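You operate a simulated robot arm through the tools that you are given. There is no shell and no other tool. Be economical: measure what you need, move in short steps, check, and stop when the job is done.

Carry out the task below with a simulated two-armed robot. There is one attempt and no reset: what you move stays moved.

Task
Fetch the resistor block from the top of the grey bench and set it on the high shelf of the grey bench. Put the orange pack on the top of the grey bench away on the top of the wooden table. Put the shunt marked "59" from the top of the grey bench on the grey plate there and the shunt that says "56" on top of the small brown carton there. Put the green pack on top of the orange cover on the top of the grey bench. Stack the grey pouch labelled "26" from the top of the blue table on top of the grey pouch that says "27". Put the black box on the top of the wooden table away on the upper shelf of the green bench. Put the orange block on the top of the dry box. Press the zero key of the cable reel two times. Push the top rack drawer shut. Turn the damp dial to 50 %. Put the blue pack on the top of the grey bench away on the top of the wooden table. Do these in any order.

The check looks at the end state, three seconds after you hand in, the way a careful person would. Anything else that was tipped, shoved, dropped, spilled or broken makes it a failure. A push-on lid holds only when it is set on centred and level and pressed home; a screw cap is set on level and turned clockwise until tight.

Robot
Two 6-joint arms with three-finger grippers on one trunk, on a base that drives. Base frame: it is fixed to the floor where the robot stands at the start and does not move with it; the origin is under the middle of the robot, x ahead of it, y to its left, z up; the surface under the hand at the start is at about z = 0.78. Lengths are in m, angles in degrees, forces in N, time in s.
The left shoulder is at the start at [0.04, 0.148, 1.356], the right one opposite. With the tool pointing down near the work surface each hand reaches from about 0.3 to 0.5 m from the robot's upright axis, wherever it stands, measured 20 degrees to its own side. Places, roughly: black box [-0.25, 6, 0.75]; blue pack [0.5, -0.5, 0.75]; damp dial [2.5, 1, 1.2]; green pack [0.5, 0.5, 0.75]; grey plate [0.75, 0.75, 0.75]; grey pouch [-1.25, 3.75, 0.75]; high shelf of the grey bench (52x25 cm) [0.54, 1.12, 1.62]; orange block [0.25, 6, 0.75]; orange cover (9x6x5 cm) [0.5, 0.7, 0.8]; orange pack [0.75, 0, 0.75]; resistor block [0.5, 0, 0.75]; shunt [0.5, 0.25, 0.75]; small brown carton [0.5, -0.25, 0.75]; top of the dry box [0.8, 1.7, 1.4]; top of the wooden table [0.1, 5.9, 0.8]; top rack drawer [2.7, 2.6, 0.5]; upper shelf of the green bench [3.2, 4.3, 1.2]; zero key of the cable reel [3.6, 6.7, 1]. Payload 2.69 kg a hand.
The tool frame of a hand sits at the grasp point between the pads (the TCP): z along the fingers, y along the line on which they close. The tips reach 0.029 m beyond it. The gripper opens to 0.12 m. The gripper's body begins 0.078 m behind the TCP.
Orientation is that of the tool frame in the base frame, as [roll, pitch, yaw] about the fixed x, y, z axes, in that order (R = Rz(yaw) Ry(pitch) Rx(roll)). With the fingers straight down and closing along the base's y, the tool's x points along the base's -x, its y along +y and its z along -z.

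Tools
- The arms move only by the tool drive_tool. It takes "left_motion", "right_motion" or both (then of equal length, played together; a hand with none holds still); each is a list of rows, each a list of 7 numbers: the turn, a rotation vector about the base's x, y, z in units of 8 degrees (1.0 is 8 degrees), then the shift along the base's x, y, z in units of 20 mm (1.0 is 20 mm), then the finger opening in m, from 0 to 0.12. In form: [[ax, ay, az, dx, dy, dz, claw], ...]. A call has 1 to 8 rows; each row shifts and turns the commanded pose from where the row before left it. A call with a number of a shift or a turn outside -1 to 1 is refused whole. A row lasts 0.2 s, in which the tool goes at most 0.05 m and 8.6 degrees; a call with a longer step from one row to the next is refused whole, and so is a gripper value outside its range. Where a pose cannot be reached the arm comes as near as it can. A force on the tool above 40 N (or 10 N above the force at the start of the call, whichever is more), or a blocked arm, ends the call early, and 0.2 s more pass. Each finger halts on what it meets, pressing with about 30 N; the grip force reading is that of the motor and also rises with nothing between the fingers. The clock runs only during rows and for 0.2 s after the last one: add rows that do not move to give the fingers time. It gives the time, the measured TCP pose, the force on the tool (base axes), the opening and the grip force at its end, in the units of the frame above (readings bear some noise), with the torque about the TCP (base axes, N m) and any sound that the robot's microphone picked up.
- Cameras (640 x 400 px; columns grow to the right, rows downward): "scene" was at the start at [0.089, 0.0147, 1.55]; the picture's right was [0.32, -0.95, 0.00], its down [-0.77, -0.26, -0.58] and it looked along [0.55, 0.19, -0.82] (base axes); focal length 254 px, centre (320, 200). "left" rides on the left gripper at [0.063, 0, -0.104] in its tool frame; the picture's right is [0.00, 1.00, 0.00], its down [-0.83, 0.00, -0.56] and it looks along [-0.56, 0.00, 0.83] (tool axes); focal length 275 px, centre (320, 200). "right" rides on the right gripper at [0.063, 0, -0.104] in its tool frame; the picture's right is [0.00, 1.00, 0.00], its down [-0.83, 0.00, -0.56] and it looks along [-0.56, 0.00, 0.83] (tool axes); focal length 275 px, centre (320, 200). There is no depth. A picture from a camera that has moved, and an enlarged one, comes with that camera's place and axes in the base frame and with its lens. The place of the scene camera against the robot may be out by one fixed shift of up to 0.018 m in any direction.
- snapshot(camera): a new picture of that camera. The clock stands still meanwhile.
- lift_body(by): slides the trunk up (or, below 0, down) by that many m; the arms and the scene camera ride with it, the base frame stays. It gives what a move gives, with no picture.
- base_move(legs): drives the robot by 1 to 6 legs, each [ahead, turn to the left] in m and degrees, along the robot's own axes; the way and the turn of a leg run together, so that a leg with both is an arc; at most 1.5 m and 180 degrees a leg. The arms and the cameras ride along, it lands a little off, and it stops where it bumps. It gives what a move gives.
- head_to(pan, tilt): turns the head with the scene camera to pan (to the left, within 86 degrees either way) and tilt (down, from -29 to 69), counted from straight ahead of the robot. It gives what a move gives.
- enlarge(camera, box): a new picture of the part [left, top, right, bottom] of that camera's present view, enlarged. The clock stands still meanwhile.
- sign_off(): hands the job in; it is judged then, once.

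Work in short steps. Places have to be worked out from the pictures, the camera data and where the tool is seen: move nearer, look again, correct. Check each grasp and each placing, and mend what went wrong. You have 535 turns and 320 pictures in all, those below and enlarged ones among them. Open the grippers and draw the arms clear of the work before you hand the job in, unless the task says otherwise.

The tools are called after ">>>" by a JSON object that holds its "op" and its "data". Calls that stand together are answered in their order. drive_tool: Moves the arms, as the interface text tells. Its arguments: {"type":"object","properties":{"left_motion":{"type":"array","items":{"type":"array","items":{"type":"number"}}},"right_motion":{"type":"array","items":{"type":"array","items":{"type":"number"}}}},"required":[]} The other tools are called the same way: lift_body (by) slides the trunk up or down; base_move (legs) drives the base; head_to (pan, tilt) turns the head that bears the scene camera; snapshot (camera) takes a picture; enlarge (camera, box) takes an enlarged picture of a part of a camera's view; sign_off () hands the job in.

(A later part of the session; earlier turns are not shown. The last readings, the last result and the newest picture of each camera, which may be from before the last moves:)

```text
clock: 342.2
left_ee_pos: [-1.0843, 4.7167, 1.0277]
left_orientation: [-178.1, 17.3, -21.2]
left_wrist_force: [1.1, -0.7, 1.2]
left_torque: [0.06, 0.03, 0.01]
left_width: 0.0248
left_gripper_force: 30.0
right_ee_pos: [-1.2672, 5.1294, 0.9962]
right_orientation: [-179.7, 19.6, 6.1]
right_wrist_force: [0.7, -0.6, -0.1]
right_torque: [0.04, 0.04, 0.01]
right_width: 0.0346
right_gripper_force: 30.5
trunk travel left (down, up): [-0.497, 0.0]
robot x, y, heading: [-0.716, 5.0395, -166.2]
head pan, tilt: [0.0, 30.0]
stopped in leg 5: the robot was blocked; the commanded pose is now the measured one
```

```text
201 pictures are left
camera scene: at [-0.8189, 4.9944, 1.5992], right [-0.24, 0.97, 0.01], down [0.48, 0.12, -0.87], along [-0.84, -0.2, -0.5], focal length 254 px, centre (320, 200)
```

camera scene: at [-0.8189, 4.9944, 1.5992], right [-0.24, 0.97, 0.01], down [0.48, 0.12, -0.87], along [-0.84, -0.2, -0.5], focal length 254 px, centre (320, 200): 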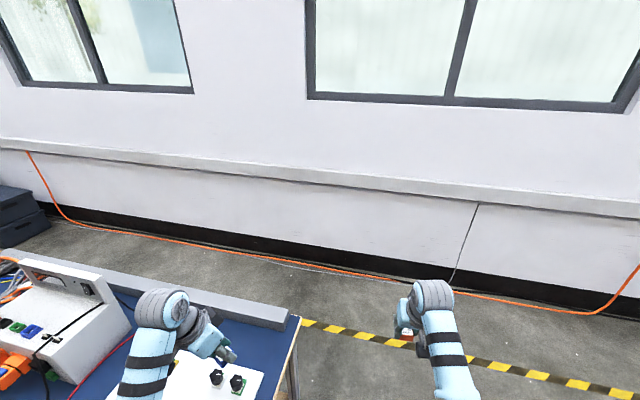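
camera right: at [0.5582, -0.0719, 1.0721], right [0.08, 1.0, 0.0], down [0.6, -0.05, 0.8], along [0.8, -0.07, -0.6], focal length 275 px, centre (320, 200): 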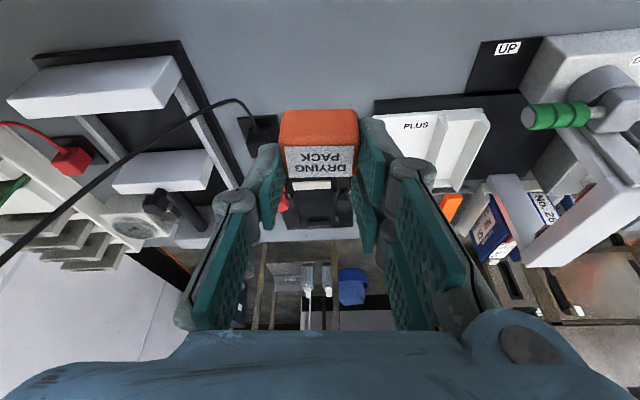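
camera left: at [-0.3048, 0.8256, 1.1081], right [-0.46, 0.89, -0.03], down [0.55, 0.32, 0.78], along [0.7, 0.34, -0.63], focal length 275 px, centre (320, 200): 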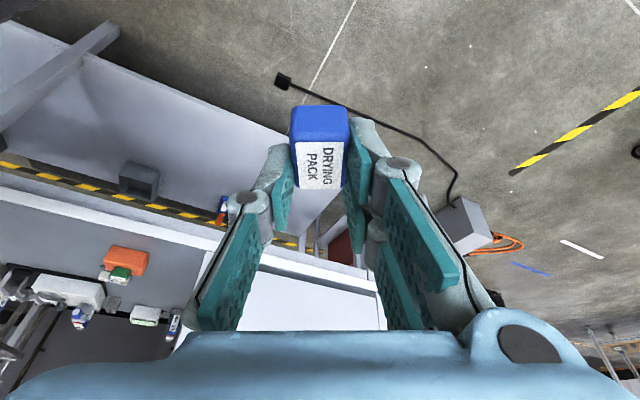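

Still clipping the blue table's corner. Back off and go diagonally further north-west.

>>> {"op": "base_move", "data": {"legs": [[-0.1, 0], [0, -104], [0.08, 0], [0, 72], [0.65, 0]]}}

>>> {"op": "snapshot", "data": {"camera": "scene"}}

```text
clock: 354.8
left_ee_pos: [-1.7039, 5.3318, 1.0295]
left_orientation: [-178.2, 16.9, -56.4]
left_wrist_force: [0.3, -0.1, 0.3]
left_torque: [0.02, -0.01, 0.01]
left_width: 0.025
left_gripper_force: 29.7
right_ee_pos: [-1.6163, 5.7716, 0.9936]
right_orientation: [179.9, 19.4, -29.2]
right_wrist_force: [0.5, -0.7, 0.4]
right_torque: [-0.02, 0.01, 0.01]
right_width: 0.0348
right_gripper_force: 29.9
trunk travel left (down, up): [-0.497, 0.0]
robot x, y, heading: [-1.2222, 5.3773, 158.3]
head pan, tilt: [0.0, 30.0]
```

```text
200 pictures are left
camera scene: at [-1.3227, 5.4076, 1.5991], right [0.36, 0.93, 0.0], down [0.46, -0.18, -0.87], along [-0.81, 0.32, -0.5], focal length 254 px, centre (320, 200)
```

scene: 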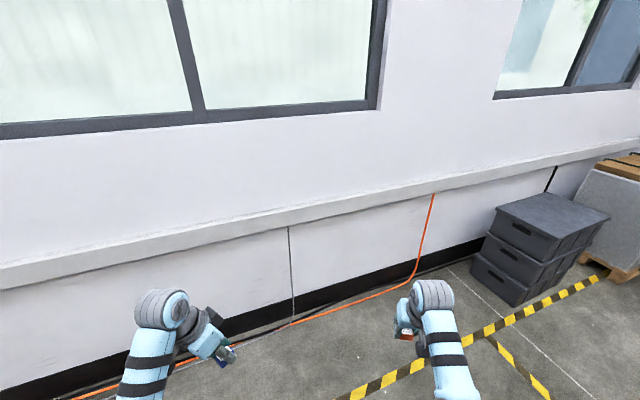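

Clear. Now north past the table end, then east behind it and face it.

>>> {"op": "base_move", "data": {"legs": [[0, -68.3], [1.45, 0], [0, -90], [0.85, 0]]}}

>>> {"op": "head_to", "data": {"pan": -60, "tilt": 40}}

>>> {"op": "snapshot", "data": {"camera": "scene"}}

```text
clock: 372.9
left_ee_pos: [0.0215, 7.1211, 1.0283]
left_orientation: [-178.2, 16.9, 147.4]
left_wrist_force: [-0.1, 0.6, -1.4]
left_torque: [0.0, 0.02, -0.01]
left_width: 0.0248
left_gripper_force: 29.9
right_ee_pos: [0.119, 6.6821, 0.9945]
right_orientation: [179.9, 19.4, 174.8]
right_wrist_force: [-0.7, 0.5, -1.0]
right_torque: [-0.01, 0.0, -0.02]
right_width: 0.0349
right_gripper_force: 29.4
trunk travel left (down, up): [-0.497, 0.0]
robot x, y, heading: [-0.4024, 6.8869, 2.5]
head pan, tilt: [0.0, 30.0]
```

```text
clock: 374.2
left_ee_pos: [0.0224, 7.1216, 1.0269]
left_orientation: [-178.2, 16.9, 147.4]
left_wrist_force: [0.0, 0.2, 0.3]
left_torque: [-0.01, -0.03, 0.03]
left_width: 0.0244
left_gripper_force: 30.0
right_ee_pos: [0.1198, 6.6816, 0.9945]
right_orientation: [179.9, 19.4, 174.6]
right_wrist_force: [0.0, 0.5, -1.2]
right_torque: [0.0, -0.02, 0.02]
right_width: 0.0351
right_gripper_force: 30.1
trunk travel left (down, up): [-0.497, 0.0]
robot x, y, heading: [-0.4024, 6.8858, 2.2]
head pan, tilt: [-60.0, 40.0]
```

```text
199 pictures are left
camera scene: at [-0.3367, 6.8051, 1.5836], right [-0.84, -0.54, 0.0], down [-0.34, 0.54, -0.77], along [0.41, -0.65, -0.64], focal length 254 px, centre (320, 200)
```

scene: 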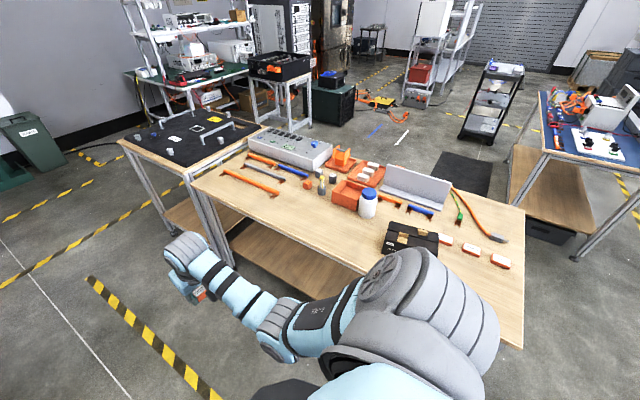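

Good view of the back side. Turn to face the table and come closer.

>>> {"op": "base_move", "data": {"legs": [[0, -92], [0.3, 0]]}}

>>> {"op": "head_to", "data": {"pan": 0, "tilt": 55}}

>>> {"op": "snapshot", "data": {"camera": "scene"}}

>>> {"op": "snapshot", "data": {"camera": "right"}}

```text
clock: 380.1
left_ee_pos: [-0.1749, 6.1532, 1.0292]
left_orientation: [-178.2, 17.0, 55.6]
left_wrist_force: [0.3, 0.1, -0.7]
left_torque: [0.01, 0.03, 0.0]
left_width: 0.0249
left_gripper_force: 30.6
right_ee_pos: [-0.617, 6.0692, 0.9937]
right_orientation: [179.9, 19.3, 83.0]
right_wrist_force: [0.2, -0.2, 0.2]
right_torque: [-0.01, 0.01, -0.01]
right_width: 0.0347
right_gripper_force: 29.6
trunk travel left (down, up): [-0.497, 0.0]
robot x, y, heading: [-0.4014, 6.5809, -89.2]
head pan, tilt: [-60.0, 40.0]
```

```text
clock: 381.4
left_ee_pos: [-0.1761, 6.1515, 1.0281]
left_orientation: [-178.2, 16.9, 55.7]
left_wrist_force: [0.2, -0.2, -0.9]
left_torque: [0.03, -0.01, 0.0]
left_width: 0.0247
left_gripper_force: 30.0
right_ee_pos: [-0.6176, 6.0667, 0.994]
right_orientation: [179.9, 19.3, 83.0]
right_wrist_force: [0.1, -0.5, -0.4]
right_torque: [0.02, 0.0, -0.01]
right_width: 0.035
right_gripper_force: 29.8
trunk travel left (down, up): [-0.497, 0.0]
robot x, y, heading: [-0.3979, 6.5797, -89.3]
head pan, tilt: [0.0, 55.0]
```

```text
198 pictures are left
camera scene: at [-0.3979, 6.4822, 1.5629], right [-1.0, -0.01, 0.0], down [-0.01, 0.82, -0.57], along [0.01, -0.57, -0.82], focal length 254 px, centre (320, 200)
```

scene: 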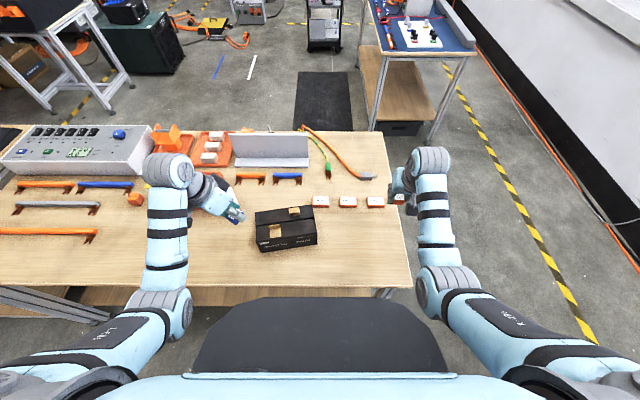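

```text
197 pictures are left
camera right: at [-0.6066, 6.1603, 1.0708], right [0.99, -0.12, 0.0], down [-0.07, -0.6, 0.8], along [-0.09, -0.79, -0.6], focal length 275 px, centre (320, 200)
```

right: 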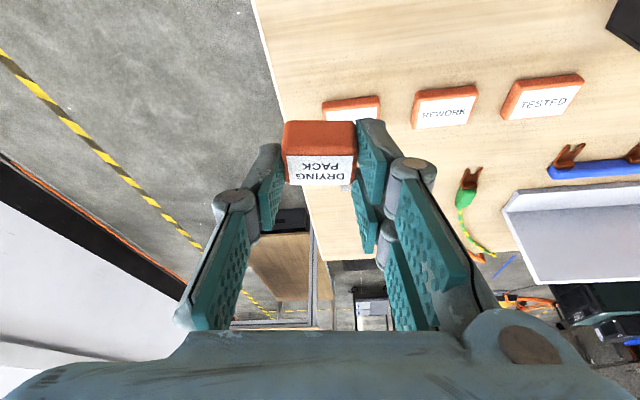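

Free spot for orange: ≈(−0.52, 6.13). Move the right hand there.

>>> {"op": "drive_tool", "data": {"right_motion": [[0, 0, 0, 1, 0.65, -0.3, 0.015], [0, 0, 0, 1, 0.65, -0.5, 0.015], [0, 0, 0, 1, 0.65, -1, 0.015], [0, 0, 0, 1, 0.65, -1, 0.015], [0, 0, 0, 0.9, 0.6, -1, 0.015], [0, 0, 0, 0, 0, -1, 0.015], [0, 0, 0, 0, 0, -1, 0.015]]}}

>>> {"op": "snapshot", "data": {"camera": "right"}}

```text
clock: 383.2
left_ee_pos: [-0.1755, 6.1505, 1.0282]
left_orientation: [-178.3, 16.9, 55.7]
left_wrist_force: [0.1, -0.6, 0.8]
left_torque: [0.06, 0.02, -0.02]
left_width: 0.025
left_gripper_force: 29.6
right_ee_pos: [-0.5491, 6.128, 0.8757]
right_orientation: [-177.2, 20.0, 83.2]
right_wrist_force: [1.1, 0.4, -0.1]
right_torque: [0.02, -0.03, 0.01]
right_width: 0.0347
right_gripper_force: 29.5
trunk travel left (down, up): [-0.497, 0.0]
robot x, y, heading: [-0.399, 6.5817, -89.4]
head pan, tilt: [0.0, 55.0]
stopped in row 7 (right hand): the arm was blocked; the commanded pose is now the measured one
```

```text
196 pictures are left
camera right: at [-0.5327, 6.2214, 0.9531], right [0.99, -0.13, -0.05], down [-0.04, -0.59, 0.81], along [-0.13, -0.8, -0.59], focal length 275 px, centre (320, 200)
```

right: 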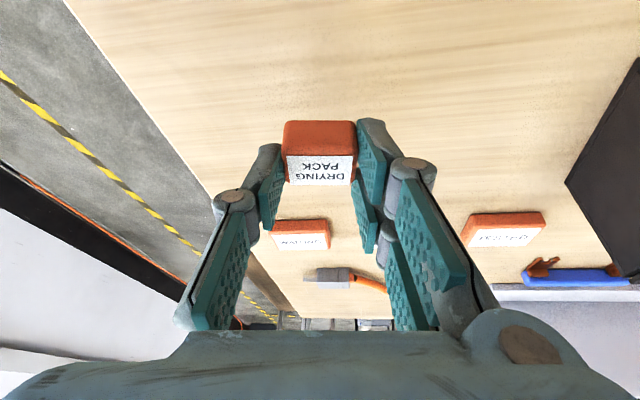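

The elbow reached the chest; this spot (−0.55, 6.13) is fine. Ease outward slightly and lower.

>>> {"op": "drive_tool", "data": {"right_motion": [[0.35, 0, 0, -0.7, 0, -0.5, 0.015], [0, 0, 0, 0, 0, -0.8, 0.015], [0, 0, 0, 0, 0, -0.4, 0.015], [0, 0, 0, 0, 0, 0, 0.015]]}}

```text
clock: 384.2
left_ee_pos: [-0.1757, 6.1512, 1.0288]
left_orientation: [-178.2, 16.8, 55.7]
left_wrist_force: [-0.3, 0.3, -0.6]
left_torque: [0.0, -0.02, 0.02]
left_width: 0.0246
left_gripper_force: 30.8
right_ee_pos: [-0.5598, 6.1266, 0.842]
right_orientation: [-177.0, 17.2, 83.3]
right_wrist_force: [-0.7, 0.5, -0.7]
right_torque: [0.01, -0.01, 0.0]
right_width: 0.0348
right_gripper_force: 30.1
trunk travel left (down, up): [-0.497, 0.0]
robot x, y, heading: [-0.4039, 6.5829, -89.1]
head pan, tilt: [0.0, 55.0]
```

>>> {"op": "drive_tool", "data": {"right_motion": [[0, 0, 0, 0, 0, -0.25, 0.015], [0, 0, 0, 0, 0, -0.2, 0.015], [0, 0, 0, 0, 0, 0, 0.015]]}}

```text
clock: 385.0
left_ee_pos: [-0.175, 6.1529, 1.0289]
left_orientation: [-178.4, 17.0, 55.7]
left_wrist_force: [0.5, 0.0, -1.0]
left_torque: [-0.03, 0.02, 0.01]
left_width: 0.0248
left_gripper_force: 30.2
right_ee_pos: [-0.5596, 6.1277, 0.8365]
right_orientation: [-177.1, 17.5, 83.3]
right_wrist_force: [-3.3, -4.2, 23.8]
right_torque: [-0.51, -0.04, -0.07]
right_width: 0.035
right_gripper_force: 29.7
trunk travel left (down, up): [-0.497, 0.0]
robot x, y, heading: [-0.3968, 6.579, -89.0]
head pan, tilt: [0.0, 55.0]
```

Contact at z≈0.8365 (table ≈0.80). Release and rise.

>>> {"op": "drive_tool", "data": {"right_motion": [[0, 0, 0, 0, 0, 0.1, 0.015], [0, 0, 0, 0, 0, 0, 0.06], [0, 0, 0, 0, 0, 0, 0.08], [0, 0, 0, -0.2, 0, 1, 0.08], [0, 0, 0, -0.4, 0, 1, 0.08], [0, 0, 0, -0.4, 0, 1, 0.08], [0, 0, 0, -0.4, 0, 1, 0.08]]}}

>>> {"op": "snapshot", "data": {"camera": "right"}}

>>> {"op": "snapshot", "data": {"camera": "left"}}

```text
clock: 386.6
left_ee_pos: [-0.1758, 6.1518, 1.0275]
left_orientation: [-178.3, 16.9, 55.7]
left_wrist_force: [-0.4, -0.1, -0.9]
left_torque: [0.02, -0.01, -0.02]
left_width: 0.0248
left_gripper_force: 29.6
right_ee_pos: [-0.5887, 6.1292, 0.9168]
right_orientation: [-177.1, 17.1, 83.3]
right_wrist_force: [0.6, 0.5, -0.5]
right_torque: [0.0, 0.02, -0.01]
right_width: 0.0798
right_gripper_force: 0.0
trunk travel left (down, up): [-0.497, 0.0]
robot x, y, heading: [-0.3997, 6.5814, -89.3]
head pan, tilt: [0.0, 55.0]
```

```text
195 pictures are left
camera right: at [-0.5731, 6.2191, 0.9981], right [0.99, -0.13, -0.05], down [-0.04, -0.63, 0.78], along [-0.13, -0.77, -0.63], focal length 275 px, centre (320, 200)
```

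right: 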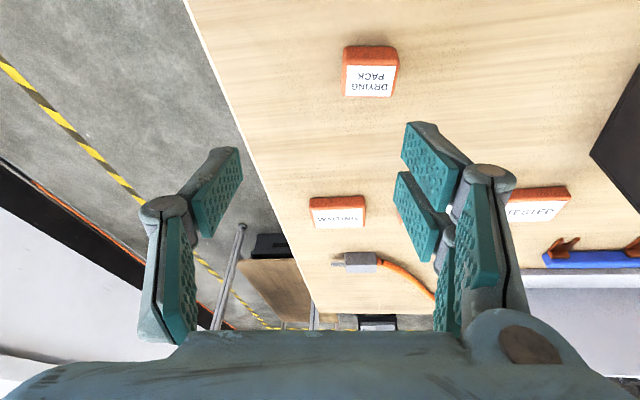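

```text
194 pictures are left
camera left: at [-0.1209, 6.224, 1.1098], right [0.82, -0.57, -0.03], down [-0.35, -0.53, 0.77], along [-0.46, -0.62, -0.63], focal length 275 px, centre (320, 200)
```

left: 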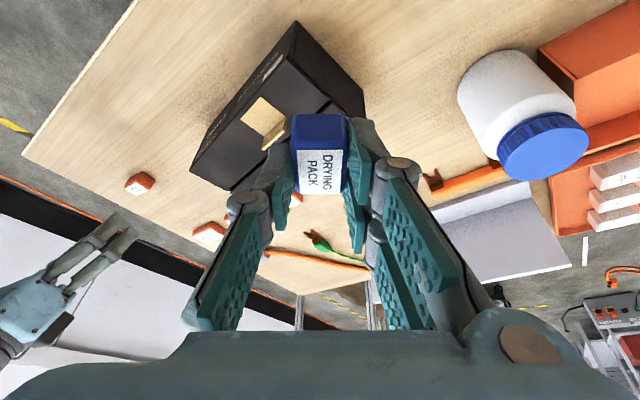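

Orange pack is down. Now move the left hand to a free spot ≈(−0.08, 6.165) and lower the blue pack.

>>> {"op": "drive_tool", "data": {"left_motion": [[0, 0, 0, 1, 0.1, 0, 0.015], [0, 0, 0, 1, 0.1, 0, 0.015], [0, 0, 0, 1, 0.1, -0.5, 0.015], [0, 0, 0, 1, 0.1, -1, 0.015], [0, 0, 0, 0.8, 0.1, -1, 0.015], [0, 0, 0, 0, 0, -1, 0.015], [0, 0, 0, 0, 0, -1, 0.015], [0, 0, 0, 0, 0, -1, 0.015]]}}

>>> {"op": "snapshot", "data": {"camera": "left"}}

```text
clock: 388.4
left_ee_pos: [-0.0802, 6.1588, 0.9177]
left_orientation: [-178.2, 16.9, 55.7]
left_wrist_force: [-0.9, 1.1, -0.5]
left_torque: [-0.01, 0.04, 0.03]
left_width: 0.0247
left_gripper_force: 30.2
right_ee_pos: [-0.5893, 6.1305, 0.9168]
right_orientation: [-177.1, 17.1, 83.3]
right_wrist_force: [-0.5, 0.3, -0.4]
right_torque: [-0.02, -0.02, 0.02]
right_width: 0.0799
right_gripper_force: 0.0
trunk travel left (down, up): [-0.497, 0.0]
robot x, y, heading: [-0.3994, 6.5826, -89.2]
head pan, tilt: [0.0, 55.0]
```

```text
193 pictures are left
camera left: at [-0.0254, 6.2326, 0.9985], right [0.82, -0.57, -0.03], down [-0.35, -0.53, 0.77], along [-0.46, -0.62, -0.63], focal length 275 px, centre (320, 200)
```

left: 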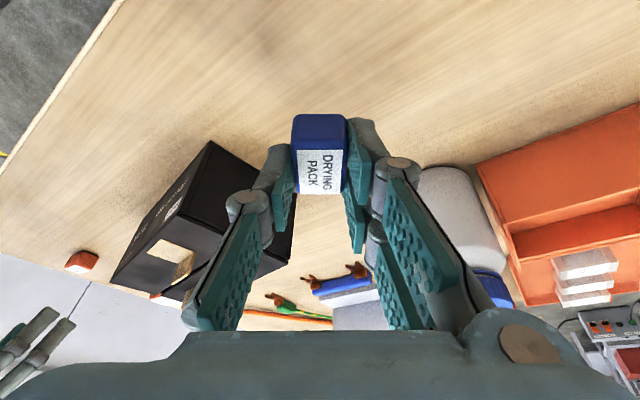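

>>> {"op": "drive_tool", "data": {"left_motion": [[0, 0, 0, 0, 0, -1, 0.015], [0, 0, 0, 0, 0, -1, 0.015], [0, 0, 0, 0, 0, -1, 0.015], [0, 0, 0, 0, 0, -0.8, 0.015], [0, 0, 0, 0, 0, -0.3, 0.015], [0, 0, 0, 0, 0, 0, 0.015]]}}

```text
clock: 389.8
left_ee_pos: [-0.0788, 6.1614, 0.8358]
left_orientation: [-178.2, 16.9, 55.8]
left_wrist_force: [0.3, 0.2, -1.2]
left_torque: [0.02, 0.04, 0.0]
left_width: 0.0249
left_gripper_force: 30.1
right_ee_pos: [-0.5884, 6.1296, 0.916]
right_orientation: [-177.1, 17.1, 83.2]
right_wrist_force: [-0.4, 1.1, 0.1]
right_torque: [-0.02, 0.0, 0.0]
right_width: 0.08
right_gripper_force: 0.0
trunk travel left (down, up): [-0.497, 0.0]
robot x, y, heading: [-0.3979, 6.5859, -89.2]
head pan, tilt: [0.0, 55.0]
```

>>> {"op": "drive_tool", "data": {"left_motion": [[0, 0, 0, 0, 0, -0.15, 0.015], [0, 0, 0, 0, 0, -0.15, 0.015], [0, 0, 0, 0, 0, 0, 0.015]]}}

```text
clock: 390.6
left_ee_pos: [-0.0802, 6.1617, 0.8342]
left_orientation: [-178.6, 17.2, 55.5]
left_wrist_force: [7.1, -3.2, 32.0]
left_torque: [-0.54, -0.28, 0.02]
left_width: 0.0246
left_gripper_force: 29.7
right_ee_pos: [-0.5891, 6.131, 0.9186]
right_orientation: [-177.3, 17.3, 83.3]
right_wrist_force: [0.4, -0.4, -0.2]
right_torque: [0.0, -0.01, 0.0]
right_width: 0.0801
right_gripper_force: 0.0
trunk travel left (down, up): [-0.497, 0.0]
robot x, y, heading: [-0.4004, 6.5803, -89.2]
head pan, tilt: [0.0, 55.0]
```

Contact. Release and rise.

>>> {"op": "drive_tool", "data": {"left_motion": [[0, 0, 0, 0, 0, 0.15, 0.015], [0, 0, 0, 0, 0, 0, 0.05], [0, 0, 0, 0, 0, 0, 0.06], [0, 0, 0, 0, 0.2, 1, 0.06], [0, 0, 0, 0, 0, 1, 0.06], [0, 0, 0, 0, 0, 1, 0.06], [0, 0, 0, 0, 0, 1, 0.06]]}}

>>> {"op": "snapshot", "data": {"camera": "scene"}}

>>> {"op": "snapshot", "data": {"camera": "left"}}

```text
clock: 392.2
left_ee_pos: [-0.0794, 6.1647, 0.9135]
left_orientation: [-178.2, 17.0, 55.8]
left_wrist_force: [-0.3, 0.1, 0.3]
left_torque: [-0.03, -0.02, -0.03]
left_width: 0.0602
left_gripper_force: 0.1
right_ee_pos: [-0.5891, 6.1288, 0.9177]
right_orientation: [-177.1, 17.3, 83.4]
right_wrist_force: [1.0, -0.8, -0.2]
right_torque: [-0.01, -0.03, -0.01]
right_width: 0.0805
right_gripper_force: 0.2
trunk travel left (down, up): [-0.497, 0.0]
robot x, y, heading: [-0.4007, 6.5852, -89.2]
head pan, tilt: [0.0, 55.0]
```

```text
192 pictures are left
camera scene: at [-0.3976, 6.4821, 1.5629], right [-1.0, -0.01, 0.0], down [-0.01, 0.82, -0.57], along [0.01, -0.57, -0.82], focal length 254 px, centre (320, 200)
```

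scene: 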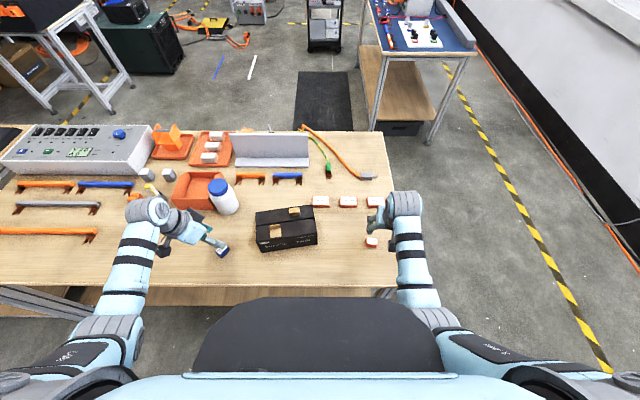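

```text
191 pictures are left
camera left: at [-0.0255, 6.2387, 0.9951], right [0.82, -0.57, -0.03], down [-0.35, -0.53, 0.77], along [-0.46, -0.62, -0.63], focal length 275 px, centre (320, 200)
```

left: 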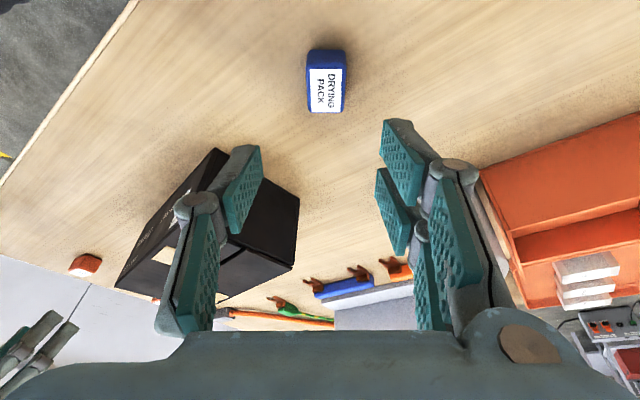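

Both packs are on the wooden table. Look closely at the black box and orange block.

>>> {"op": "enlarge", "data": {"camera": "scene", "box": [120, 170, 340, 300]}}

```text
2.91 times, centred on (230, 235) of scene
camera zoom: at [-0.3976, 6.4821, 1.5629], right [-1.0, -0.01, 0.0], down [-0.01, 0.82, -0.57], along [0.01, -0.57, -0.82], focal length 739 px, centre (582, 98)
```

zoom: 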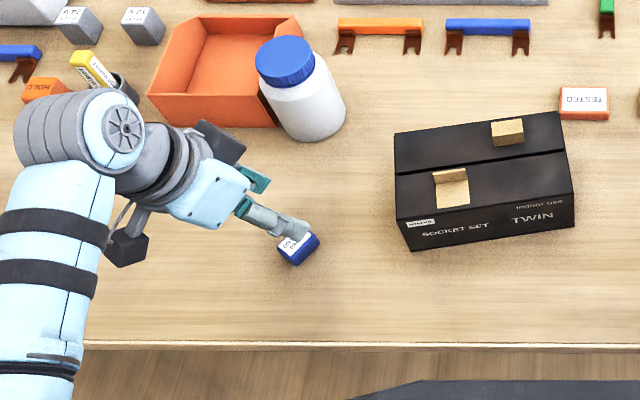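

Black box is 0.183×0.105×0.068 at ≈(−0.28, 6.09), best taken from the west end later. First the orange block: raise hands, shift the robot east 0.47 m along the back side.

>>> {"op": "drive_tool", "data": {"left_motion": [[0, 0, 0, 0, 0, 1, 0.06], [0, 0, 0, 0, 0, 1, 0.06], [0, 0, 0, 0, 0, 1, 0.06], [0, 0, 0, 0, 0, 1, 0.06]], "right_motion": [[0, 0, 0, -0.5, 0, 1, 0.06], [0, 0, 0, -0.5, 0, 1, 0.06], [0, 0, 0, 0, 0, 1, 0.06], [0, 0, 0, 0, 0, 1, 0.06]]}}

>>> {"op": "base_move", "data": {"legs": [[-0.15, 0], [0, 90], [0.47, 0], [0, -90], [0.15, 0]]}}

>>> {"op": "snapshot", "data": {"camera": "left"}}

>>> {"op": "snapshot", "data": {"camera": "scene"}}

```text
clock: 393.2
left_ee_pos: [-0.0792, 6.1645, 0.992]
left_orientation: [-178.1, 16.8, 55.7]
left_wrist_force: [0.4, -0.2, 0.5]
left_torque: [-0.03, -0.05, -0.01]
left_width: 0.0599
left_gripper_force: 0.1
right_ee_pos: [-0.6073, 6.1275, 0.9965]
right_orientation: [-177.0, 17.0, 83.2]
right_wrist_force: [0.6, 0.0, 0.5]
right_torque: [-0.01, 0.02, 0.0]
right_width: 0.0601
right_gripper_force: 0.0
trunk travel left (down, up): [-0.497, 0.0]
robot x, y, heading: [-0.3984, 6.5817, -89.4]
head pan, tilt: [0.0, 55.0]
```

```text
clock: 405.7
left_ee_pos: [0.395, 6.1795, 0.9926]
left_orientation: [-178.4, 17.0, 55.9]
left_wrist_force: [0.2, 0.2, 0.4]
left_torque: [-0.06, 0.04, 0.01]
left_width: 0.0599
left_gripper_force: 0.1
right_ee_pos: [-0.133, 6.1398, 0.9965]
right_orientation: [-177.0, 17.3, 83.5]
right_wrist_force: [0.4, 0.5, -0.6]
right_torque: [0.0, 0.0, 0.03]
right_width: 0.0602
right_gripper_force: 0.0
trunk travel left (down, up): [-0.497, 0.0]
robot x, y, heading: [0.0724, 6.5956, -89.3]
head pan, tilt: [0.0, 55.0]
```

```text
189 pictures are left
camera left: at [0.4496, 6.2531, 1.0753], right [0.82, -0.57, -0.03], down [-0.34, -0.53, 0.77], along [-0.46, -0.63, -0.63], focal length 275 px, centre (320, 200)
```

left: 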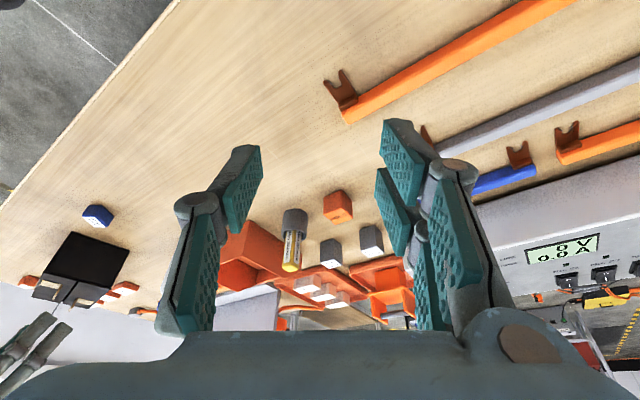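

```text
188 pictures are left
camera scene: at [0.0755, 6.4974, 1.5632], right [-1.0, -0.02, 0.0], down [-0.01, 0.82, -0.58], along [0.01, -0.58, -0.82], focal length 254 px, centre (320, 200)
```

scene: 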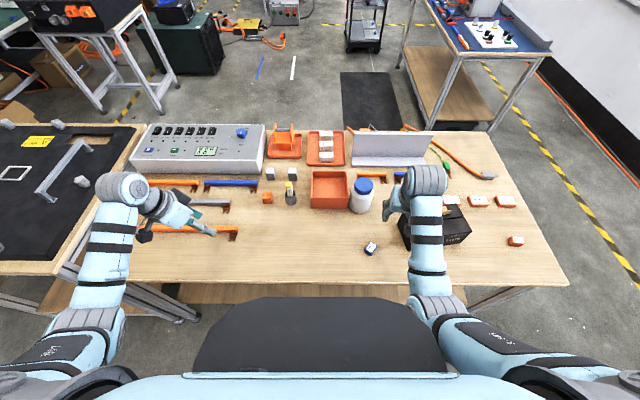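

Orange block at ≈(0.278, 5.968). Raise the right hand a bit, and turn the left tool to point toward −y, tilted ~50°.

>>> {"op": "drive_tool", "data": {"left_motion": [[0, 0, 1, -1, 0, 0, 0.06], [0, 0, 1, -1, 0, 0, 0.06], [0, 0, 1, -1, 0, 0, 0.06], [0, 0, 1, -1, 0, 0, 0.06], [-0.8, 0, 0.3, -1, 0, 0, 0.06], [-0.8, 0, 0, -0.8, 0, 0, 0.06], [-0.8, 0, 0, 0, 0, 0, 0.06], [-0.8, 0, 0, 0, 0, 0, 0.06]], "right_motion": [[0, 0, 0, 0, 0, 0.5, 0.06], [0, 0, 0, 0, 0, 0.5, 0.06], [0, 0, 0, 0, 0, 0.5, 0.06], [0, 0, 0, 0, 0, 0.5, 0.06], [0, 0, 0, 0, 0, 0, 0.06], [0, 0, 0, 0, 0, 0, 0.06], [0, 0, 0, 0, 0, 0, 0.06], [0, 0, 0, 0, 0, 0, 0.06]]}}

>>> {"op": "base_move", "data": {"legs": [[0.08, 0]]}}

>>> {"op": "lift_body", "data": {"by": -0.07}}

>>> {"op": "snapshot", "data": {"camera": "left"}}

```text
clock: 407.5
left_ee_pos: [0.28, 6.1772, 0.9923]
left_orientation: [-178.3, 42.6, 90.3]
left_wrist_force: [0.5, 0.5, 0.9]
left_torque: [-0.03, -0.02, -0.03]
left_width: 0.0601
left_gripper_force: 0.1
right_ee_pos: [-0.133, 6.1372, 1.0344]
right_orientation: [-177.1, 17.2, 83.5]
right_wrist_force: [0.6, 0.1, -0.5]
right_torque: [-0.04, 0.02, 0.04]
right_width: 0.0597
right_gripper_force: 0.1
trunk travel left (down, up): [-0.497, 0.0]
robot x, y, heading: [0.0728, 6.5926, -89.2]
head pan, tilt: [0.0, 55.0]
```

```text
clock: 408.5
left_ee_pos: [0.2815, 6.1078, 0.9971]
left_orientation: [-178.2, 43.3, 90.5]
left_wrist_force: [-0.3, 1.2, 0.2]
left_torque: [-0.04, -0.02, 0.02]
left_width: 0.0602
left_gripper_force: 0.1
right_ee_pos: [-0.1328, 6.0678, 1.039]
right_orientation: [-177.2, 17.7, 83.5]
right_wrist_force: [0.4, -0.1, -0.6]
right_torque: [-0.03, -0.03, -0.03]
right_width: 0.0601
right_gripper_force: 0.0
trunk travel left (down, up): [-0.497, 0.0]
robot x, y, heading: [0.0762, 6.5135, -89.0]
head pan, tilt: [0.0, 55.0]
```

```text
clock: 409.6
left_ee_pos: [0.2824, 6.0968, 0.9228]
left_orientation: [-178.2, 42.4, 90.4]
left_wrist_force: [-0.6, -0.6, 0.8]
left_torque: [0.01, -0.04, 0.01]
left_width: 0.06
left_gripper_force: 0.1
right_ee_pos: [-0.1321, 6.0564, 0.9639]
right_orientation: [-177.1, 17.1, 83.7]
right_wrist_force: [0.3, 1.3, -0.4]
right_torque: [0.04, 0.02, -0.01]
right_width: 0.0602
right_gripper_force: 0.1
trunk travel left (down, up): [-0.427, 0.07]
robot x, y, heading: [0.0758, 6.5165, -89.0]
head pan, tilt: [0.0, 55.0]
```

```text
187 pictures are left
camera left: at [0.285, 6.2134, 0.9571], right [1.0, -0.02, -0.02], down [0.02, -0.24, 0.97], along [-0.02, -0.97, -0.24], focal length 275 px, centre (320, 200)
```

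left: 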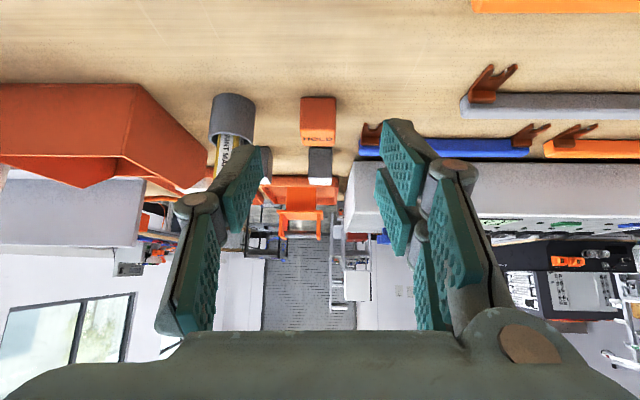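

Cube is well framed: centre ≈(0.277, 5.968). Go forward and down onto it, then close.

>>> {"op": "drive_tool", "data": {"left_motion": [[0, 0, 0, -0.1, -1, -0.4, 0.06], [0, 0, 0, -0.1, -1, -0.4, 0.06], [0, 0, 0, 0, -1, -0.6, 0.06], [0, 0, 0, 0, -1, -0.6, 0.06], [0, 0, 0, 0, -1, -0.6, 0.06], [0, 0, 0, 0, -0.8, -0.6, 0.06], [0, 0, 0, 0, 0, -0.6, 0.06], [0, 0, 0, 0, 0, 0, 0.06]]}}

>>> {"op": "snapshot", "data": {"camera": "left"}}

```text
clock: 411.4
left_ee_pos: [0.278, 5.9809, 0.8453]
left_orientation: [-178.2, 42.5, 90.4]
left_wrist_force: [-0.8, -0.1, 0.3]
left_torque: [0.02, 0.01, -0.02]
left_width: 0.0598
left_gripper_force: 0.1
right_ee_pos: [-0.1318, 6.0577, 0.9645]
right_orientation: [-177.1, 17.1, 83.7]
right_wrist_force: [0.0, -0.3, -0.7]
right_torque: [0.03, -0.02, -0.03]
right_width: 0.0598
right_gripper_force: 0.1
trunk travel left (down, up): [-0.427, 0.07]
robot x, y, heading: [0.075, 6.5116, -89.0]
head pan, tilt: [0.0, 55.0]
```

```text
186 pictures are left
camera left: at [0.2814, 6.0988, 0.8808], right [1.0, -0.02, -0.02], down [0.02, -0.24, 0.97], along [-0.02, -0.97, -0.24], focal length 275 px, centre (320, 200)
```

left: 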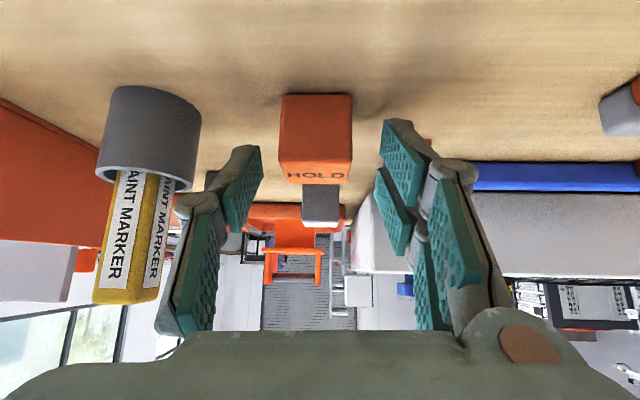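

>>> {"op": "drive_tool", "data": {"left_motion": [[0, 0, 0, 0, -0.4, -0.4, 0.06], [0, 0, 0, 0, -0.3, -0.4, 0.06], [0, 0, 0, 0, 0, 0, 0.02], [0, 0, 0, 0, 0, 0, 0.02], [0, 0, 0, 0, 0, 0, 0.02], [0, 0, 0, 0, 0, 1, 0.02], [0, 0, 0, 0, 0, 1, 0.02], [0, 0, 0, 0, 0.3, 1, 0.02]]}}

>>> {"op": "snapshot", "data": {"camera": "left"}}

```text
clock: 413.2
left_ee_pos: [0.2775, 5.9738, 0.8906]
left_orientation: [-178.0, 42.4, 90.4]
left_wrist_force: [-0.1, 0.0, -1.7]
left_torque: [0.05, 0.02, -0.01]
left_width: 0.0331
left_gripper_force: 30.9
right_ee_pos: [-0.1322, 6.0583, 0.965]
right_orientation: [-177.2, 17.2, 83.4]
right_wrist_force: [-0.6, 0.3, 0.1]
right_torque: [0.0, 0.01, 0.01]
right_width: 0.0602
right_gripper_force: 0.0
trunk travel left (down, up): [-0.427, 0.07]
robot x, y, heading: [0.0762, 6.5114, -89.2]
head pan, tilt: [0.0, 55.0]
```

```text
185 pictures are left
camera left: at [0.2802, 6.0914, 0.9258], right [1.0, -0.02, -0.02], down [0.02, -0.24, 0.97], along [-0.02, -0.97, -0.24], focal length 275 px, centre (320, 200)
```

left: 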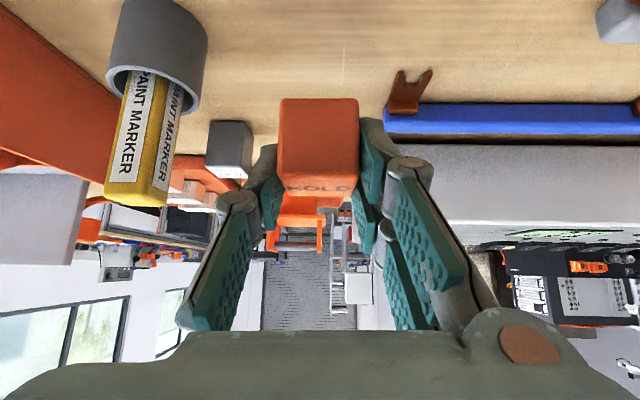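

Orange block held. Raise it, then drive around to the table's west end for the black box.

>>> {"op": "drive_tool", "data": {"left_motion": [[0, 0, 0, 0, 0.7, 1, 0.02], [0, 0, 0, 0, 1, 0.5, 0.02], [0, 0, 0, 0, 1, 0.5, 0.02], [0, 0, 0, 0, 1, 0.5, 0.02]]}}

>>> {"op": "lift_body", "data": {"by": 0.07}}

>>> {"op": "base_move", "data": {"legs": [[-0.33, 0], [0, -91], [1.2, 0], [0, 90], [0.55, 0], [0, 90]]}}

>>> {"op": "snapshot", "data": {"camera": "scene"}}

```text
clock: 414.2
left_ee_pos: [0.2763, 6.0476, 0.9424]
left_orientation: [-178.2, 42.6, 90.5]
left_wrist_force: [0.3, -0.2, -1.7]
left_torque: [0.0, -0.02, 0.01]
left_width: 0.0332
left_gripper_force: 29.8
right_ee_pos: [-0.1311, 6.0588, 0.9644]
right_orientation: [-177.1, 17.2, 83.6]
right_wrist_force: [0.1, 0.1, 0.1]
right_torque: [0.0, -0.05, 0.01]
right_width: 0.06
right_gripper_force: 0.0
trunk travel left (down, up): [-0.427, 0.07]
robot x, y, heading: [0.0769, 6.5106, -88.9]
head pan, tilt: [0.0, 55.0]
```

```text
clock: 415.3
left_ee_pos: [0.2766, 6.0468, 1.0099]
left_orientation: [-178.2, 42.5, 90.4]
left_wrist_force: [0.0, -0.6, -0.1]
left_torque: [0.02, 0.0, 0.02]
left_width: 0.0329
left_gripper_force: 30.8
right_ee_pos: [-0.1311, 6.0573, 1.0342]
right_orientation: [-177.1, 17.1, 83.6]
right_wrist_force: [0.1, -0.1, -0.4]
right_torque: [0.0, 0.01, -0.03]
right_width: 0.0599
right_gripper_force: 0.1
trunk travel left (down, up): [-0.497, 0.0]
robot x, y, heading: [0.0804, 6.5109, -89.0]
head pan, tilt: [0.0, 55.0]
```

```text
clock: 437.5
left_ee_pos: [-0.6685, 6.5002, 1.0112]
left_orientation: [-178.1, 42.5, -179.4]
left_wrist_force: [-0.1, -1.1, 0.0]
left_torque: [-0.03, 0.02, 0.01]
left_width: 0.033
left_gripper_force: 30.2
right_ee_pos: [-0.6756, 6.0912, 1.0339]
right_orientation: [-177.1, 17.1, 173.9]
right_wrist_force: [-0.6, 0.1, -0.2]
right_torque: [0.0, -0.02, 0.02]
right_width: 0.0599
right_gripper_force: 0.0
trunk travel left (down, up): [-0.497, 0.0]
robot x, y, heading: [-1.1309, 6.2959, 1.1]
head pan, tilt: [0.0, 55.0]
```

```text
184 pictures are left
camera scene: at [-1.0394, 6.2889, 1.5629], right [0.02, -1.0, 0.0], down [-0.82, -0.02, -0.57], along [0.57, 0.01, -0.82], focal length 254 px, centre (320, 200)
```

scene: 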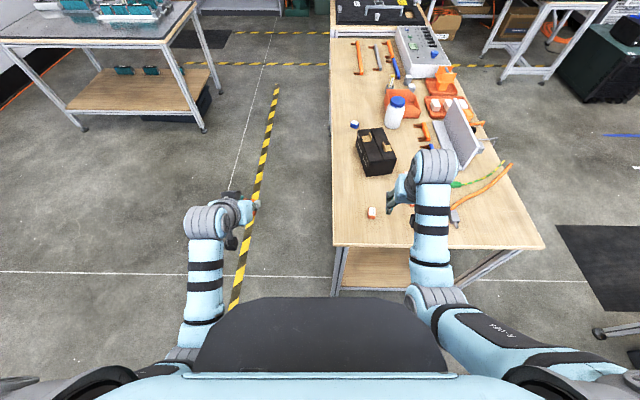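

Drive 0.19 closer; then yaw the right tool +16° to the box axis, tilt to 30° and extend.

>>> {"op": "base_move", "data": {"legs": [[0.19, -1]]}}

>>> {"op": "drive_tool", "data": {"right_motion": [[0, 0, 1, 0.8, 0, 0, 0.12], [0, 0, 1, 0.8, 0, 0, 0.12], [0.14, -0.8, 0, 0.8, 0, 0, 0.12], [0.14, -0.8, 0, 0.8, 0, 0, 0.12], [0, 0, 0, 0.8, 0, 0, 0.12], [0, 0, 0, 0.8, 0, 0, 0.12], [0, 0, 0, 0, 0, 0, 0.12]]}}

>>> {"op": "snapshot", "data": {"camera": "right"}}

```text
clock: 439.0
left_ee_pos: [-0.4767, 6.4958, 1.0115]
left_orientation: [-178.3, 42.7, 179.8]
left_wrist_force: [-1.1, -0.6, 0.5]
left_torque: [-0.02, -0.01, 0.01]
left_width: 0.0333
left_gripper_force: 29.7
right_ee_pos: [-0.4919, 6.0863, 1.0363]
right_orientation: [-177.1, 17.2, 173.0]
right_wrist_force: [0.0, 0.7, 0.1]
right_torque: [0.0, 0.0, 0.02]
right_width: 0.0599
right_gripper_force: 0.0
trunk travel left (down, up): [-0.497, 0.0]
robot x, y, heading: [-0.941, 6.3009, 0.3]
head pan, tilt: [0.0, 55.0]
```

```text
clock: 440.6
left_ee_pos: [-0.4744, 6.4957, 1.0088]
left_orientation: [-178.2, 42.5, 179.8]
left_wrist_force: [-1.0, -0.7, -1.0]
left_torque: [-0.02, -0.02, -0.02]
left_width: 0.033
left_gripper_force: 30.1
right_ee_pos: [-0.3921, 6.0858, 1.0339]
right_orientation: [-177.3, 30.1, -171.2]
right_wrist_force: [0.1, 0.6, -0.5]
right_torque: [0.02, 0.0, -0.01]
right_width: 0.1197
right_gripper_force: 0.2
trunk travel left (down, up): [-0.497, 0.0]
robot x, y, heading: [-0.9438, 6.2981, 0.4]
head pan, tilt: [0.0, 55.0]
```

```text
183 pictures are left
camera right: at [-0.4986, 6.0737, 1.093], right [-0.13, 0.99, -0.04], down [0.43, 0.1, 0.9], along [0.89, 0.1, -0.44], focal length 275 px, centre (320, 200)
```

right: 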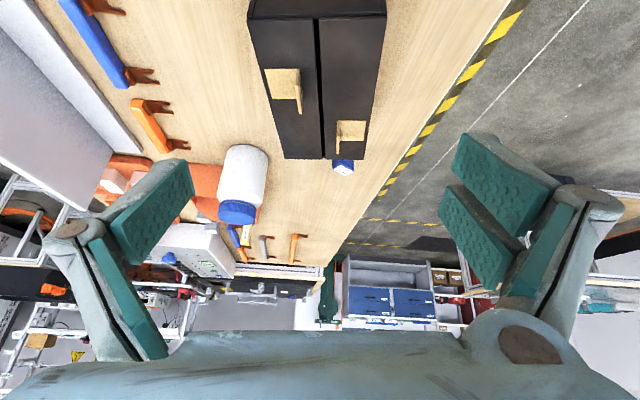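

Box centre ≈(−0.273, 6.091), yaw ≈8.8° — the tool is aligned. Lower trunk 0.1, correct roll, extend over the box.

>>> {"op": "lift_body", "data": {"by": -0.1}}

>>> {"op": "drive_tool", "data": {"right_motion": [[0.3, 0, 0, 1, 0.05, 0, 0.12], [0, 0, 0, 1, 0.05, 0, 0.12], [0, 0, 0, 1, 0.05, 0, 0.12], [0, 0, 0, 1, 0.05, 0, 0.12], [0, 0, 0, 1, 0.05, 0, 0.12], [0, 0, 0, 0.8, 0, 0, 0.12], [0, 0, 0, 0, 0, 0, 0.12]]}}

>>> {"op": "snapshot", "data": {"camera": "right"}}

```text
clock: 442.0
left_ee_pos: [-0.4731, 6.4945, 0.9115]
left_orientation: [-178.2, 42.5, 179.8]
left_wrist_force: [-0.1, -0.1, -0.7]
left_torque: [0.03, 0.01, 0.01]
left_width: 0.0331
left_gripper_force: 30.0
right_ee_pos: [-0.3918, 6.0857, 0.9342]
right_orientation: [-177.2, 30.1, -171.1]
right_wrist_force: [-0.3, 0.0, 0.2]
right_torque: [0.03, -0.02, 0.01]
right_width: 0.1202
right_gripper_force: 0.1
trunk travel left (down, up): [-0.397, 0.1]
robot x, y, heading: [-0.9408, 6.2994, 0.6]
head pan, tilt: [0.0, 55.0]
```

```text
clock: 443.6
left_ee_pos: [-0.4741, 6.4957, 0.91]
left_orientation: [-178.2, 42.5, 179.8]
left_wrist_force: [0.1, 0.0, 0.2]
left_torque: [0.01, 0.0, 0.0]
left_width: 0.0331
left_gripper_force: 30.0
right_ee_pos: [-0.2763, 6.0918, 0.9356]
right_orientation: [179.9, 30.5, -172.6]
right_wrist_force: [0.1, 0.2, -0.4]
right_torque: [0.02, 0.01, 0.0]
right_width: 0.1202
right_gripper_force: 0.1
trunk travel left (down, up): [-0.397, 0.1]
robot x, y, heading: [-0.9409, 6.2977, 0.2]
head pan, tilt: [0.0, 55.0]
```

```text
182 pictures are left
camera right: at [-0.3832, 6.0764, 0.9939], right [-0.13, 0.99, 0.0], down [0.43, 0.06, 0.9], along [0.89, 0.12, -0.43], focal length 275 px, centre (320, 200)
```

right: 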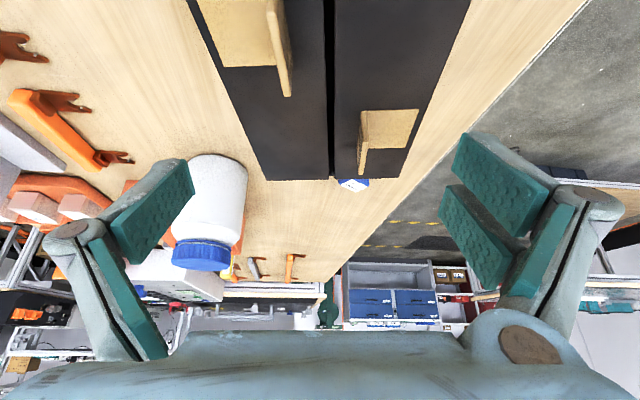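

Fine-tune: +5 mm y, +2.6° yaw, and descend partway to check that the fingers straddle the box.

>>> {"op": "drive_tool", "data": {"right_motion": [[0, 0, 0.33, 0, 0.27, -0.5, 0.12], [0, 0, 0, 0, 0, -0.75, 0.12], [0, 0, 0, 0, 0, 0, 0.12]]}}

>>> {"op": "snapshot", "data": {"camera": "right"}}

>>> {"op": "enlarge", "data": {"camera": "scene", "box": [320, 110, 448, 190]}}

```text
clock: 444.4
left_ee_pos: [-0.4743, 6.4963, 0.9095]
left_orientation: [-178.2, 42.5, 179.7]
left_wrist_force: [-0.5, 0.4, -0.4]
left_torque: [0.03, -0.01, -0.03]
left_width: 0.0331
left_gripper_force: 30.2
right_ee_pos: [-0.2853, 6.0949, 0.9134]
right_orientation: [179.9, 30.5, -169.8]
right_wrist_force: [0.5, 0.1, -0.3]
right_torque: [0.01, 0.03, 0.01]
right_width: 0.12
right_gripper_force: 0.2
right hand out of reach, approached as far as the arm can: row 2
trunk travel left (down, up): [-0.397, 0.1]
robot x, y, heading: [-0.9408, 6.3005, 0.3]
head pan, tilt: [0.0, 55.0]
```

```text
181 pictures are left
camera right: at [-0.3905, 6.0759, 0.9718], right [-0.18, 0.98, 0.0], down [0.43, 0.08, 0.9], along [0.89, 0.16, -0.43], focal length 275 px, centre (320, 200)
```

right: 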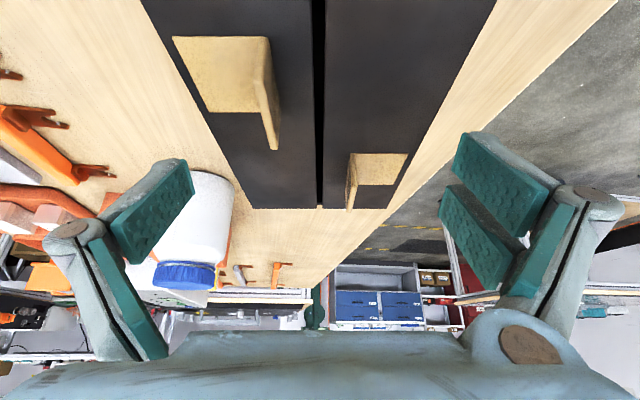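

```text
5.00 times, centred on (384, 150) of scene
camera zoom: at [-0.8496, 6.2903, 1.4632], right [0.01, -1.0, 0.0], down [-0.82, -0.01, -0.57], along [0.57, 0.0, -0.82], focal length 1271 px, centre (0, 450)
```

zoom: 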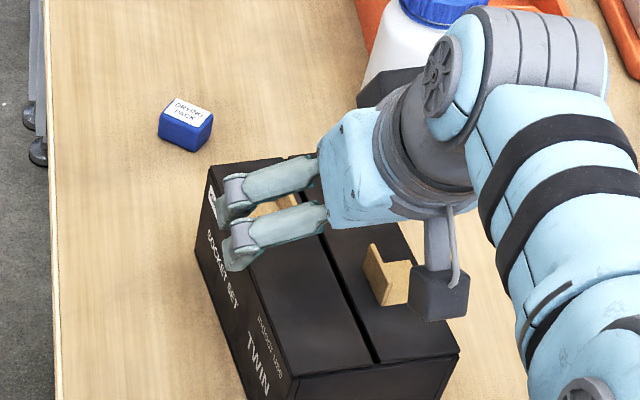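

Solving from the views gives top z≈0.89 and width ≈0.103, centred on my current y. Lower the trunk 0.06 to straddle it (TCP z≈0.853), then close.

>>> {"op": "lift_body", "data": {"by": -0.06}}

>>> {"op": "snapshot", "data": {"camera": "right"}}

```text
clock: 445.4
left_ee_pos: [-0.4738, 6.4955, 0.8487]
left_orientation: [-178.2, 42.5, 179.8]
left_wrist_force: [0.8, 0.1, -0.8]
left_torque: [0.0, 0.0, -0.01]
left_width: 0.0333
left_gripper_force: 29.5
right_ee_pos: [-0.2849, 6.0957, 0.8539]
right_orientation: [180.0, 30.4, -169.9]
right_wrist_force: [0.6, 0.2, 0.8]
right_torque: [0.01, -0.04, 0.03]
right_width: 0.1198
right_gripper_force: 0.1
trunk travel left (down, up): [-0.337, 0.16]
robot x, y, heading: [-0.9432, 6.3003, 0.3]
head pan, tilt: [0.0, 55.0]
```

```text
179 pictures are left
camera right: at [-0.3905, 6.076, 0.9113], right [-0.18, 0.98, 0.0], down [0.43, 0.08, 0.9], along [0.89, 0.16, -0.43], focal length 275 px, centre (320, 200)
```

right: 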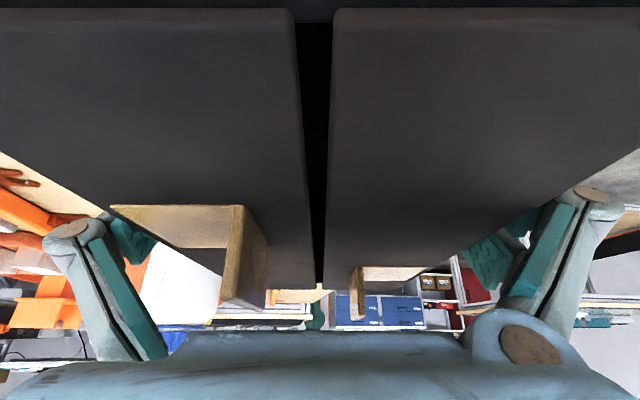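

Fingers straddle the box with no force. Close.

>>> {"op": "drive_tool", "data": {"right_motion": [[0, 0, 0, 0, 0, 0, 0.09], [0, 0, 0, 0, 0, 0, 0.09], [0, 0, 0, 0, 0, 0, 0.09], [0, 0, 0, 0, 0, 0.5, 0.09], [0, 0, 0, 0, 0, 0.5, 0.09], [0, 0, 0, 0, 0, 0, 0.09]]}}

```text
clock: 446.8
left_ee_pos: [-0.4734, 6.4951, 0.8501]
left_orientation: [-178.1, 42.5, 179.6]
left_wrist_force: [0.1, 0.1, -0.6]
left_torque: [0.01, 0.02, 0.0]
left_width: 0.033
left_gripper_force: 29.3
right_ee_pos: [-0.2837, 6.0944, 0.8722]
right_orientation: [179.9, 30.3, -169.9]
right_wrist_force: [0.5, -1.1, -2.7]
right_torque: [0.0, 0.02, 0.01]
right_width: 0.1063
right_gripper_force: 30.1
trunk travel left (down, up): [-0.337, 0.16]
robot x, y, heading: [-0.9399, 6.2982, 0.6]
head pan, tilt: [0.0, 55.0]
```

Held (0.106 wide, light). Raise the trunk and check.

>>> {"op": "lift_body", "data": {"by": 0.16}}

>>> {"op": "enlarge", "data": {"camera": "scene", "box": [310, 90, 470, 190]}}

```text
clock: 448.6
left_ee_pos: [-0.473, 6.4948, 1.0096]
left_orientation: [-178.2, 42.4, 179.9]
left_wrist_force: [0.0, -0.3, 0.0]
left_torque: [0.0, 0.0, 0.01]
left_width: 0.0331
left_gripper_force: 29.9
right_ee_pos: [-0.2847, 6.095, 1.0313]
right_orientation: [180.0, 30.4, -169.9]
right_wrist_force: [-0.2, 0.6, -3.8]
right_torque: [0.0, -0.01, 0.02]
right_width: 0.1065
right_gripper_force: 29.6
trunk travel left (down, up): [-0.497, 0.0]
robot x, y, heading: [-0.9452, 6.2971, 0.7]
head pan, tilt: [0.0, 55.0]
```

```text
4.00 times, centred on (390, 140) of scene
camera zoom: at [-0.8488, 6.2902, 1.5631], right [0.01, -1.0, 0.0], down [-0.82, 0.0, -0.57], along [0.57, 0.0, -0.82], focal length 1017 px, centre (40, 440)
```

zoom: 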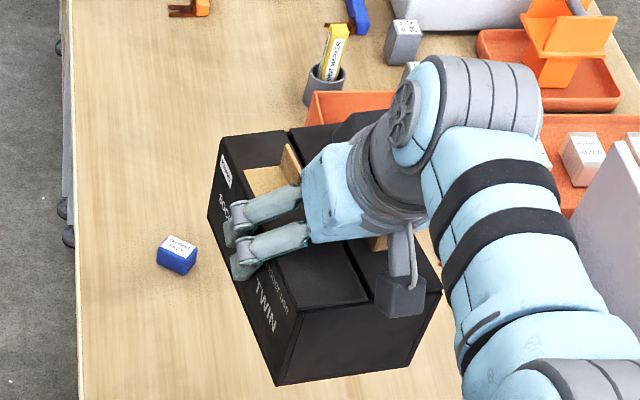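

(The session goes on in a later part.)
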